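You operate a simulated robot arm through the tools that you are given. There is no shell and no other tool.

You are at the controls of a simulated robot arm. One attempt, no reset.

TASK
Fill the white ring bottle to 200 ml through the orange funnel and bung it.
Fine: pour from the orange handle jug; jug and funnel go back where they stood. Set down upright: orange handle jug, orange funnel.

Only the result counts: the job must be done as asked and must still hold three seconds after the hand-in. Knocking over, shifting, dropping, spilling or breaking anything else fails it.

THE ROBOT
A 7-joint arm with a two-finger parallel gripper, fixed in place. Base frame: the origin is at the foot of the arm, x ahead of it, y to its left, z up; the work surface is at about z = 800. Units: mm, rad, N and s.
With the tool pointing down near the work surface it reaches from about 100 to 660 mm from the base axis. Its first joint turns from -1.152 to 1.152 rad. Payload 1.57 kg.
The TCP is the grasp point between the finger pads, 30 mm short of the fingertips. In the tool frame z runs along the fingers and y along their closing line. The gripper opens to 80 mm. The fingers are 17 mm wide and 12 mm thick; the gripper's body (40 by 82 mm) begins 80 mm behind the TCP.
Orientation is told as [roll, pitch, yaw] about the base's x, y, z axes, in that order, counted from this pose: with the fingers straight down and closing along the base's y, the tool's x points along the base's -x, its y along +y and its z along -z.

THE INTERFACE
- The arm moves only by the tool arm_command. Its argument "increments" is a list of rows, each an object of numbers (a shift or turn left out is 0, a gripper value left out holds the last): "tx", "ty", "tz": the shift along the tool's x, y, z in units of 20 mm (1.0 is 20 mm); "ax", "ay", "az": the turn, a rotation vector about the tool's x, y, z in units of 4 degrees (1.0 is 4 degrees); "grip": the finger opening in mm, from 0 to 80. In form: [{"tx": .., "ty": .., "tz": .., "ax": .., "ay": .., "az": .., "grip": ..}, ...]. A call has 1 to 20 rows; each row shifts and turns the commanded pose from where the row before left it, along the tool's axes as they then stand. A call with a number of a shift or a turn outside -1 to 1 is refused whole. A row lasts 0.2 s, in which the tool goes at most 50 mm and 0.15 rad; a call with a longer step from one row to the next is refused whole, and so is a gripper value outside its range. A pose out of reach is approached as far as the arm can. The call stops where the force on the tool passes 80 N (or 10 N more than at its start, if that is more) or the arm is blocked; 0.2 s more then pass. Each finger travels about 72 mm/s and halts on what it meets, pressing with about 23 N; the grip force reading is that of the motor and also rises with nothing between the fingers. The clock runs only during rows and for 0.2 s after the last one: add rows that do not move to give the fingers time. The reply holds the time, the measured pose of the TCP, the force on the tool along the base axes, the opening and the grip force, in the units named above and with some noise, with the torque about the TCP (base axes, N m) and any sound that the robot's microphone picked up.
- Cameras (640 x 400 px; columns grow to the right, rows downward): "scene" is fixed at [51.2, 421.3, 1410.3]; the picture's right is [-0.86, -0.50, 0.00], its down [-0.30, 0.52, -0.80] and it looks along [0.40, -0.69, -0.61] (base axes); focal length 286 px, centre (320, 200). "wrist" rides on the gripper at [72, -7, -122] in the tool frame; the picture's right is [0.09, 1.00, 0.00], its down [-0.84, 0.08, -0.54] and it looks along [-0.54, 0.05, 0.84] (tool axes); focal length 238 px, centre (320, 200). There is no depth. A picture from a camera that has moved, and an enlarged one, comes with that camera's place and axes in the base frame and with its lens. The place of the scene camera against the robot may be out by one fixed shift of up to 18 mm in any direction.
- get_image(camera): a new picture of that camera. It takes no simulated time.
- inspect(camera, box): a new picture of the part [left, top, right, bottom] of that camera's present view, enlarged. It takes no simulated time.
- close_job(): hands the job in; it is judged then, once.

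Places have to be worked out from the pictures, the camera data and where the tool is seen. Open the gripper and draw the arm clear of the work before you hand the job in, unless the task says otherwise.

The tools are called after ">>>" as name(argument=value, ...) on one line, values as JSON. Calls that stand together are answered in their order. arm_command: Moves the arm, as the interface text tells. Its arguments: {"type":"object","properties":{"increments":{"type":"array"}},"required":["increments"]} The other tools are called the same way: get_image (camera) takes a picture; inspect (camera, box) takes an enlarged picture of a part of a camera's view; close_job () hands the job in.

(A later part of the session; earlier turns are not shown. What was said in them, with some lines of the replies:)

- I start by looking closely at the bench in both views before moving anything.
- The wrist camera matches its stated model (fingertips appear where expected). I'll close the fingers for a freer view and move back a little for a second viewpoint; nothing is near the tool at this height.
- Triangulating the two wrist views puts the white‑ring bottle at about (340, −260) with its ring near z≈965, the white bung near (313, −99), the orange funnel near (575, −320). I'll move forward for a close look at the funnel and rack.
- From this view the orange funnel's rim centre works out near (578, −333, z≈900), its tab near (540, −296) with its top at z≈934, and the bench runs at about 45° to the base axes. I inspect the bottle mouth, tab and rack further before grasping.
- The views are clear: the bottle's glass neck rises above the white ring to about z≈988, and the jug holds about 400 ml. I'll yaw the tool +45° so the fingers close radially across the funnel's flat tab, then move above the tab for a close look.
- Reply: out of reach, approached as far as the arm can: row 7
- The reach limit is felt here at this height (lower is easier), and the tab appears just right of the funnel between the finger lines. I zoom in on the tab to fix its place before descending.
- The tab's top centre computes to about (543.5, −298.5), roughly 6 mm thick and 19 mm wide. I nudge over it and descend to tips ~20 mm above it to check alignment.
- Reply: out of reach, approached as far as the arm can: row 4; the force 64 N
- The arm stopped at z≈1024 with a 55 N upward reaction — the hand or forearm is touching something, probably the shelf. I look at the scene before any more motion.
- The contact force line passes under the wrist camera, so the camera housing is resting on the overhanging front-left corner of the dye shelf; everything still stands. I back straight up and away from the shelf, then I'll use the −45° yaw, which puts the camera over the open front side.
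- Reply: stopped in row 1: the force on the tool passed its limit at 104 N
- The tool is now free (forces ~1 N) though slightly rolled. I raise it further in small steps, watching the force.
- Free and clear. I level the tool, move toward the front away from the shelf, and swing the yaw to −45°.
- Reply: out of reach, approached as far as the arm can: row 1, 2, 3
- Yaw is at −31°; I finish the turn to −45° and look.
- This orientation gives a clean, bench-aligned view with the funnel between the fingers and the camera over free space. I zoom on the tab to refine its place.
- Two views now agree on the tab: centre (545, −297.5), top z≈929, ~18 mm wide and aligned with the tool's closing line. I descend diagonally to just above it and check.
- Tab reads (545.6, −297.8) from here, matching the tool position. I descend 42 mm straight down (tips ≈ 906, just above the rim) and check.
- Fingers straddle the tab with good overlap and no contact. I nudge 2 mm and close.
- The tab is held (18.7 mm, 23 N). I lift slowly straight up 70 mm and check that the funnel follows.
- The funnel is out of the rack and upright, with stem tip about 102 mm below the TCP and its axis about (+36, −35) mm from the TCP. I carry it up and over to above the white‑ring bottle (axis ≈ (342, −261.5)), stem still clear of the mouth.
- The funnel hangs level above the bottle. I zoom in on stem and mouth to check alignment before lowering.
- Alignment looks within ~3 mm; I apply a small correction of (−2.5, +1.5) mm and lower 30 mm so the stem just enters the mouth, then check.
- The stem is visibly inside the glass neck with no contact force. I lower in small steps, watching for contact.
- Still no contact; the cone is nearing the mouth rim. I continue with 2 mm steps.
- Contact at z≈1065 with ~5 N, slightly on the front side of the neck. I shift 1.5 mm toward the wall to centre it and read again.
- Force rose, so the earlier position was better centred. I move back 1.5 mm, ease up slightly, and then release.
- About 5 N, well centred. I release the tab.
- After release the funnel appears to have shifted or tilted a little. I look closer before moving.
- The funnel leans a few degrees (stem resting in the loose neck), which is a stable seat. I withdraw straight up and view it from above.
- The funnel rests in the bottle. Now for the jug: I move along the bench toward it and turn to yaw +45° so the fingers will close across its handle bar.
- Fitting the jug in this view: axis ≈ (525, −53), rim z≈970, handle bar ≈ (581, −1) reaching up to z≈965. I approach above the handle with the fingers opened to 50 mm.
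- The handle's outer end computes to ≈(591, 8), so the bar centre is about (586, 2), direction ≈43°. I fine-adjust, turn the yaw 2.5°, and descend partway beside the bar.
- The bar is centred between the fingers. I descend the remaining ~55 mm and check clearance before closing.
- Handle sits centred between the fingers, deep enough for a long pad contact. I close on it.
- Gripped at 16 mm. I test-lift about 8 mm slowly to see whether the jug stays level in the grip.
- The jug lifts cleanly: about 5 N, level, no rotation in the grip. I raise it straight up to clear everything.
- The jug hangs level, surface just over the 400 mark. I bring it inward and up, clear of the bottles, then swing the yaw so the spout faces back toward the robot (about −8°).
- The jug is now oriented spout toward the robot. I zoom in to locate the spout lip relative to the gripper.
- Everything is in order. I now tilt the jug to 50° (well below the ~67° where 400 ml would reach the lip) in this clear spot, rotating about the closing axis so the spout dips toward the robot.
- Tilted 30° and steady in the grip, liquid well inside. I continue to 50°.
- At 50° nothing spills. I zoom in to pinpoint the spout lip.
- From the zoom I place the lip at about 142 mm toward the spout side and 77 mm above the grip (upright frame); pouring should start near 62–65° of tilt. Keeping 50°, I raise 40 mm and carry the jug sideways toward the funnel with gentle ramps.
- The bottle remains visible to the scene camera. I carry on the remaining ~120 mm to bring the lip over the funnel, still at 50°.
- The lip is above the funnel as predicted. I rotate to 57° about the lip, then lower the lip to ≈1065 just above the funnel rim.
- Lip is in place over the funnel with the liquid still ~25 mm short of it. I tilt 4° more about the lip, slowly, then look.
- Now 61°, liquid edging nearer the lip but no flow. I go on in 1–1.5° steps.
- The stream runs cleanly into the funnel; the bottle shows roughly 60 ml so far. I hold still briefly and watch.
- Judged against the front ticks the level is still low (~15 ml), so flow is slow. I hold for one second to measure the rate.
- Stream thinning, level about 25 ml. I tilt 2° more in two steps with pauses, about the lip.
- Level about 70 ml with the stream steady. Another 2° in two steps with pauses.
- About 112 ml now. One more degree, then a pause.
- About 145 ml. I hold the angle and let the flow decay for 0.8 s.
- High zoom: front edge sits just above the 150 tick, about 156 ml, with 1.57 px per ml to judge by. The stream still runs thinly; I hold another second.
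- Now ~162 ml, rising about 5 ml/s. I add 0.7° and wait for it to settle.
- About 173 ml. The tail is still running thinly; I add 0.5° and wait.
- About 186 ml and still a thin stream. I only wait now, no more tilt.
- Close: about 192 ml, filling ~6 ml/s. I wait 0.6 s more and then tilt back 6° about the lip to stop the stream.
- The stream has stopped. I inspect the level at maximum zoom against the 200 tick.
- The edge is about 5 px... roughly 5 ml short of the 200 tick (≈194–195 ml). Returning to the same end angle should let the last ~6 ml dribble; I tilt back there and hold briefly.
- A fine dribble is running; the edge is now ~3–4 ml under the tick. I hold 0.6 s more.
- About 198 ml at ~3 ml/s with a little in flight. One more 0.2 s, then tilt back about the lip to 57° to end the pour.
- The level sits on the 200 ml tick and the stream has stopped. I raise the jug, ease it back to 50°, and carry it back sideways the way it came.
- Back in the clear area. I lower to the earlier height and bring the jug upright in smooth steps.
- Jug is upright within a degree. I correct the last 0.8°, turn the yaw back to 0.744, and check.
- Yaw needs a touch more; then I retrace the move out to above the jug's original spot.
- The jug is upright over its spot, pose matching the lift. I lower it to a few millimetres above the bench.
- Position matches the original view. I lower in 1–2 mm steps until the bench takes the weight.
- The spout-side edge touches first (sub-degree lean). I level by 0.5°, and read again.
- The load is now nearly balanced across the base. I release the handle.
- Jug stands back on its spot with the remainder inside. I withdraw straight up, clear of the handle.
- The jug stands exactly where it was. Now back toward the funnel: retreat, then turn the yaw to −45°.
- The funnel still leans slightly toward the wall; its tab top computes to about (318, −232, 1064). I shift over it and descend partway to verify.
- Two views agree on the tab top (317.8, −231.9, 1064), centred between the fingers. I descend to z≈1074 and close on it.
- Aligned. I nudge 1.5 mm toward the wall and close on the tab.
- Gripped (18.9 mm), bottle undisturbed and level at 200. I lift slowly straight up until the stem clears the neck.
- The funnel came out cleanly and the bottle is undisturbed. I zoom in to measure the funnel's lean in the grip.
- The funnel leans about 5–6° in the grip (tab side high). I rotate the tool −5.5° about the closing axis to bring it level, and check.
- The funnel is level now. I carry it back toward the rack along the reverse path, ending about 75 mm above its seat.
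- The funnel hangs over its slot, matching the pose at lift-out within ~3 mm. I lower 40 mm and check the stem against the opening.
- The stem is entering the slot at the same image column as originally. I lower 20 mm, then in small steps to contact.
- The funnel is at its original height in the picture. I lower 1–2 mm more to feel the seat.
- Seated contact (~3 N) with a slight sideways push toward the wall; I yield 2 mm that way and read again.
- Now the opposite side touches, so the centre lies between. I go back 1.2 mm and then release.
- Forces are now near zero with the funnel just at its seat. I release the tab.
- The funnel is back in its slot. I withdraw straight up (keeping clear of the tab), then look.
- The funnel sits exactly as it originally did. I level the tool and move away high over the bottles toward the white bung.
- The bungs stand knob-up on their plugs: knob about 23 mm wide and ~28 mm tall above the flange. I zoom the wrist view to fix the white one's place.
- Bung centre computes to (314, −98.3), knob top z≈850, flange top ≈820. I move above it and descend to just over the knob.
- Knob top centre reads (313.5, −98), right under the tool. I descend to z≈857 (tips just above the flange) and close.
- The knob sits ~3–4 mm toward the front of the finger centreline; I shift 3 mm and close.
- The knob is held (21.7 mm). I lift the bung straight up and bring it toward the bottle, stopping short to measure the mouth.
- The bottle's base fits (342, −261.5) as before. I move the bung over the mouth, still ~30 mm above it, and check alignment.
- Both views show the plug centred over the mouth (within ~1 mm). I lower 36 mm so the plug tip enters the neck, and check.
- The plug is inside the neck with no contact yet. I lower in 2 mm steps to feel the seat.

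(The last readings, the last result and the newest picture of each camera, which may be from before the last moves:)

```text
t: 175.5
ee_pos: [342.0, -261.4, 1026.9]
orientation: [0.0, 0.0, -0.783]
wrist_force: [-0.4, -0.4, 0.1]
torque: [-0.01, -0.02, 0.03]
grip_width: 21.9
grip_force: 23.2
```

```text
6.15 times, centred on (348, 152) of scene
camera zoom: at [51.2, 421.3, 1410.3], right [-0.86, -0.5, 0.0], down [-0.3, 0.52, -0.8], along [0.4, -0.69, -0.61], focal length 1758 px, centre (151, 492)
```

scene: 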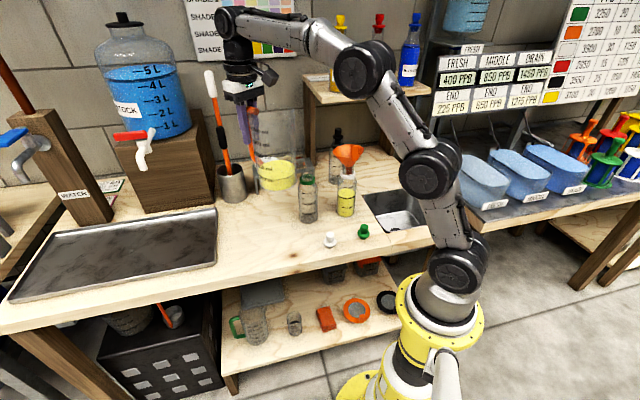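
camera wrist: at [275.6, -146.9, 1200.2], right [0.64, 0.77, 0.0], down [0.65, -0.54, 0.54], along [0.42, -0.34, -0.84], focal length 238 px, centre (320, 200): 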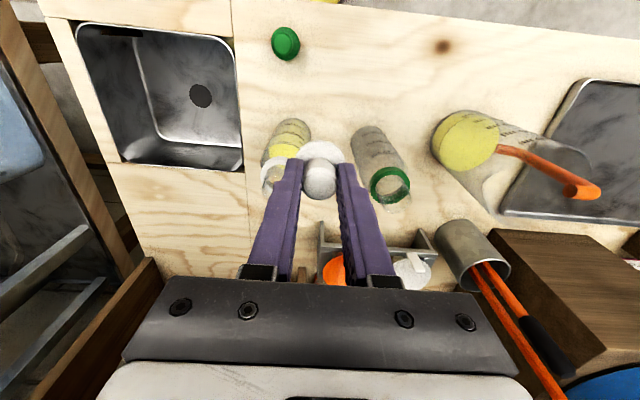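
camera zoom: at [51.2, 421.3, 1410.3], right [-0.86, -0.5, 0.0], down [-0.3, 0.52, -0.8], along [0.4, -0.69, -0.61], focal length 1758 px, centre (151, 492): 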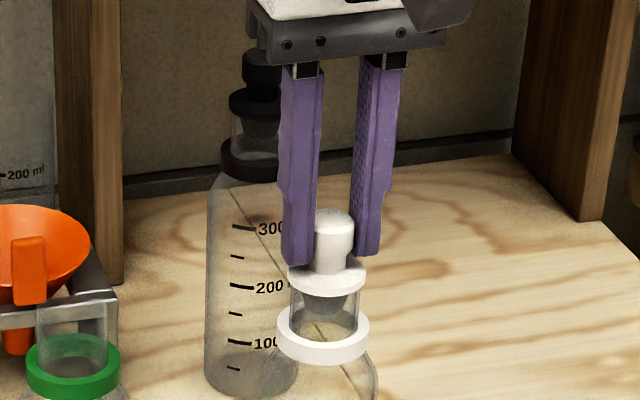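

The flange is about to meet the mouth rim (z≈988). I continue in 1 mm steps.

>>> arm_command(increments=[{"tz": 0.06}, {}])

>>> arm_command(increments=[{"tz": 0.06}, {}])

>>> arm_command(increments=[{"tz": 0.06}, {}])

```text
t: 176.1
ee_pos: [343.1, -260.5, 1026.7]
orientation: [0.0, -0.003, -0.784]
wrist_force: [-1.2, 1.9, 11.3]
torque: [0.12, 0.12, -0.01]
grip_width: 21.6
grip_force: 23.2
```

```text
t: 176.7
ee_pos: [341.7, -259.6, 1026.0]
orientation: [0.002, -0.005, -0.785]
wrist_force: [0.8, 1.9, 19.4]
torque: [0.02, -0.03, 0.03]
grip_width: 21.8
grip_force: 23.1
```

```text
t: 177.3
ee_pos: [341.7, -260.5, 1024.2]
orientation: [0.0, -0.003, -0.784]
wrist_force: [1.7, 2.0, 23.7]
torque: [0.08, -0.26, -0.03]
grip_width: 21.7
grip_force: 22.6
```

The bung now bears on the mouth with ~24 N. I look at the seat.

>>> inspect(camera="scene", box=[330, 140, 365, 185])

>>> inspect(camera="wrist", box=[240, 90, 400, 250])

```text
8.89 times, centred on (348, 162) of scene
camera zoom: at [51.0, 421.5, 1410.2], right [-0.86, -0.5, 0.0], down [-0.3, 0.52, -0.8], along [0.4, -0.69, -0.61], focal length 2540 px, centre (76, 533)
```

zoom: 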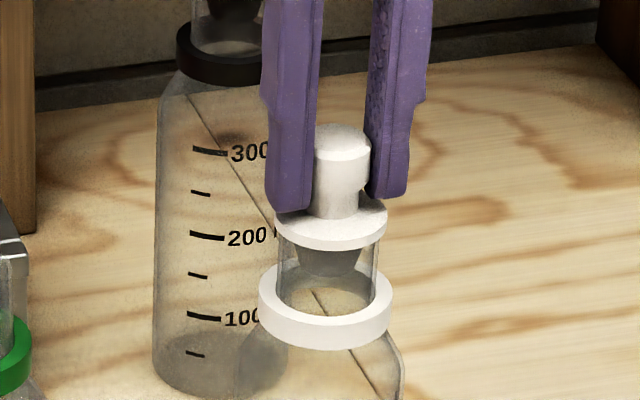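

```text
2.50 times, centred on (320, 170) of wrist
camera zoom: at [286.0, -213.8, 1147.2], right [0.64, 0.77, 0.0], down [0.65, -0.53, 0.55], along [0.42, -0.35, -0.84], focal length 596 px, centre (320, 275)
```

zoom: 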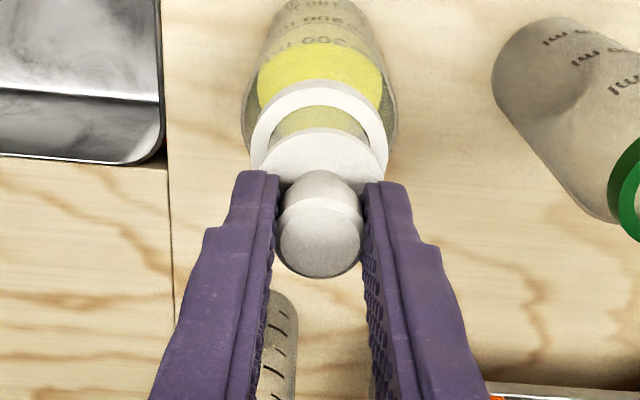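

The flange sits on the mouth just like the black bung on its bottle. I ease the pressure slightly, release, and withdraw upward.

>>> arm_command(increments=[{"tz": -0.06}, {"grip": 30}, {}, {"grip": 46}, {}, {}])

>>> inspect(camera="scene", box=[325, 130, 375, 225])

```text
t: 178.7
ee_pos: [341.7, -261.2, 1024.7]
orientation: [0.001, -0.001, -0.782]
wrist_force: [-0.2, 0.6, -0.3]
torque: [-0.01, -0.04, 0.0]
grip_width: 46.2
grip_force: 0.0
```

```text
4.21 times, centred on (350, 178) of scene
camera zoom: at [51.2, 421.3, 1410.3], right [-0.86, -0.5, 0.0], down [-0.3, 0.52, -0.8], along [0.4, -0.69, -0.61], focal length 1203 px, centre (194, 295)
```

zoom: 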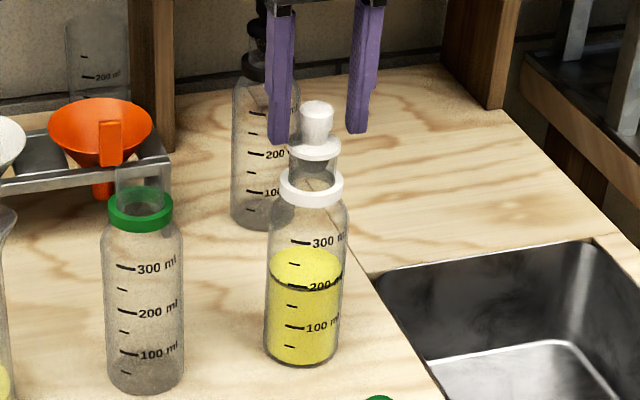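

Released and the bung stays seated upright. I rise straight up and retreat clear.

>>> arm_command(increments=[{"tz": -0.4}, {"tz": -0.7}, {"tz": -0.9}, {"tz": -1}, {"tz": -1}, {"tz": -1}, {"tz": -1}, {"tx": 0.9}, {"tx": 0.9}, {"tx": 0.9}, {"tx": 0.9}, {"tx": 0.9}, {}])

>>> get_image(camera="scene")

>>> inspect(camera="scene", box=[325, 130, 375, 225])

>>> inspect(camera="scene", box=[200, 130, 340, 250])

>>> get_image(camera="wrist")

```text
t: 181.5
ee_pos: [277.1, -196.1, 1144.1]
orientation: [0.0, 0.003, -0.784]
wrist_force: [-0.4, 0.0, 0.2]
torque: [0.02, -0.01, 0.02]
grip_width: 46.1
grip_force: 0.1
```

```text
taken
```

scene: 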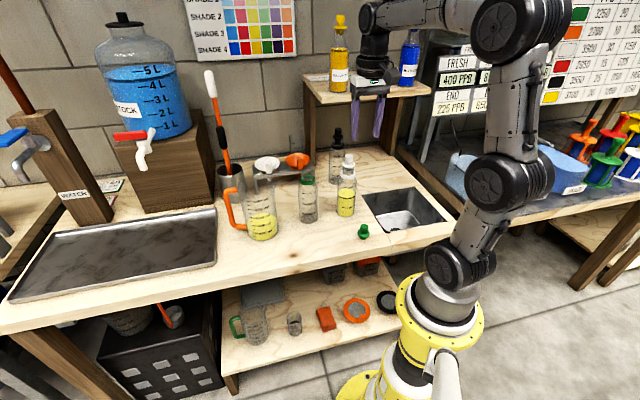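

```text
4.21 times, centred on (350, 178) of scene
camera zoom: at [51.2, 421.3, 1410.3], right [-0.86, -0.5, 0.0], down [-0.3, 0.52, -0.8], along [0.4, -0.69, -0.61], focal length 1203 px, centre (194, 295)
```

zoom: 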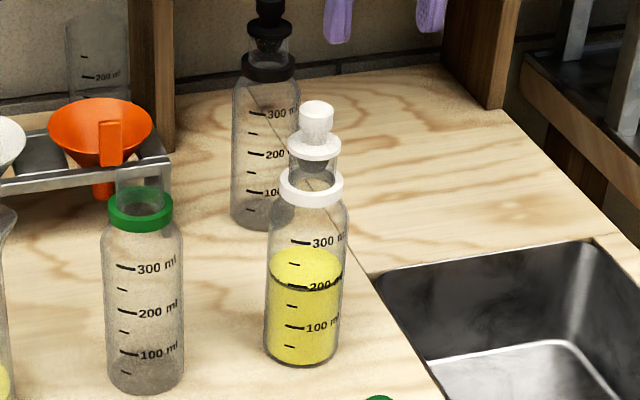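

```text
3.33 times, centred on (270, 190) of scene
camera zoom: at [51.2, 421.3, 1410.3], right [-0.86, -0.5, 0.0], down [-0.3, 0.52, -0.8], along [0.4, -0.69, -0.61], focal length 952 px, centre (487, 233)
```

zoom: 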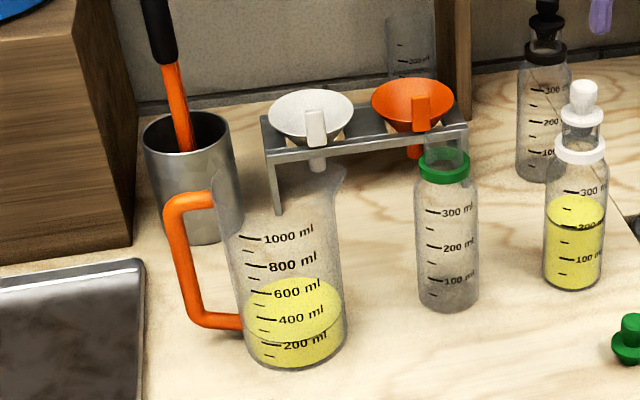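

```text
taken
camera wrist: at [221.2, -149.7, 1266.4], right [0.64, 0.77, 0.0], down [0.65, -0.54, 0.54], along [0.42, -0.34, -0.84], focal length 238 px, centre (320, 200)
```

wrist: 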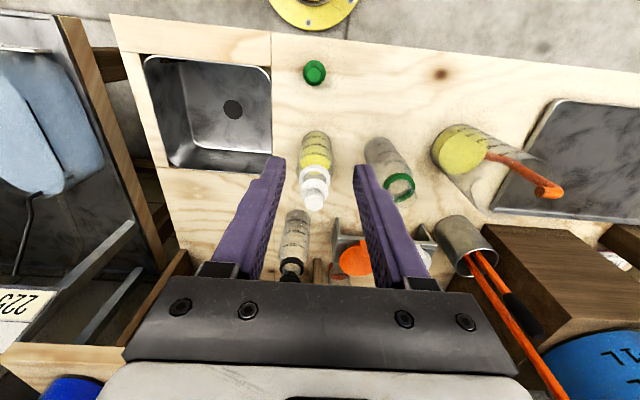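

All items appear in place. As a last check I take the same crops as at the start to compare jug, funnel and bottle positions.

>>> inspect(camera="scene", box=[210, 140, 310, 250])

>>> inspect(camera="scene", box=[343, 193, 356, 203])

>>> inspect(camera="scene", box=[325, 155, 370, 225])

```text
3.64 times, centred on (260, 195) of scene
camera zoom: at [51.2, 421.3, 1410.3], right [-0.86, -0.5, 0.0], down [-0.3, 0.52, -0.8], along [0.4, -0.69, -0.61], focal length 1039 px, centre (538, 218)
```

zoom: 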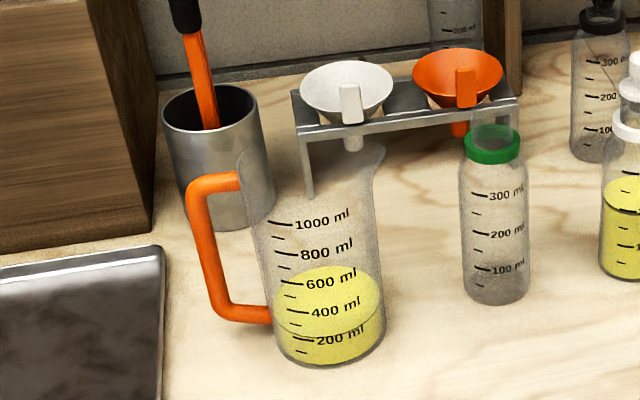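

```text
16.00 times, centred on (350, 198) of scene
camera zoom: at [51.2, 421.3, 1410.3], right [-0.86, -0.5, 0.0], down [-0.3, 0.52, -0.8], along [0.4, -0.69, -0.61], focal length 4572 px, centre (-152, 232)
```

zoom: 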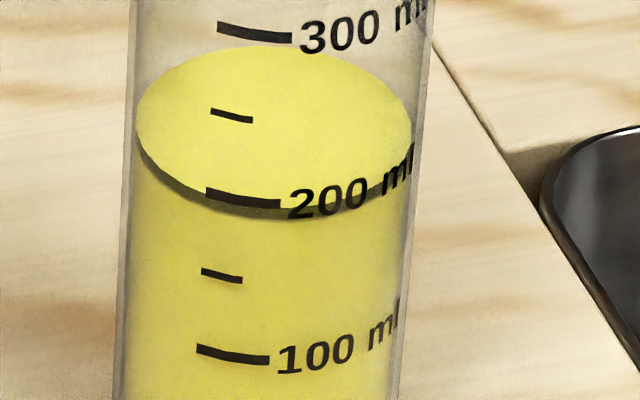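

```text
5.71 times, centred on (348, 190) of scene
camera zoom: at [51.2, 421.3, 1410.3], right [-0.86, -0.5, 0.0], down [-0.3, 0.52, -0.8], along [0.4, -0.69, -0.61], focal length 1633 px, centre (163, 257)
```

zoom: 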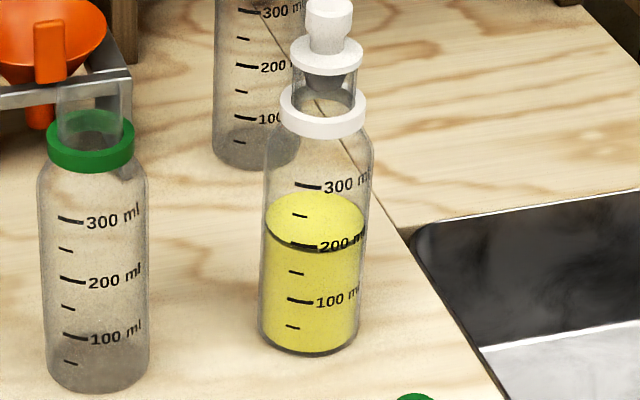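

The jug, funnel and neighbouring items match the starting crops to within a few pixels. The bottle reads 200 ml, the white bung is seated, the gripper is open and the arm is clear. I hand the job in.

>>> close_job()

```text
The job is handed in.
```

The white ring bottle is filled to the 200 ml mark through the orange funnel, closed with the white bung, and the job is handed in. My reading from the picture is 197–200 ml. I have not seen the judged result.

- **Jug and funnel:** The orange handle jug and the orange funnel stand upright where they were. They match the starting pictures to within a few pixels.
- **Bung:** It sits flush on the bottle mouth after a firm push, in the same position as the black bung on its own bottle.
- **Spills and knocks:** I saw none. The stream went cleanly into the funnel, and the green bottle, black bottle and white funnel look unmoved.
- **Contact with the dye shelf:** On the first approach to the funnel, the wrist camera housing appears to have pressed on the shelf's front corner. The force was about 55 N, and it peaked at 104 N as I backed off. The dye bottles stayed upright and nothing looked shifted afterwards. I then approached from the other side.
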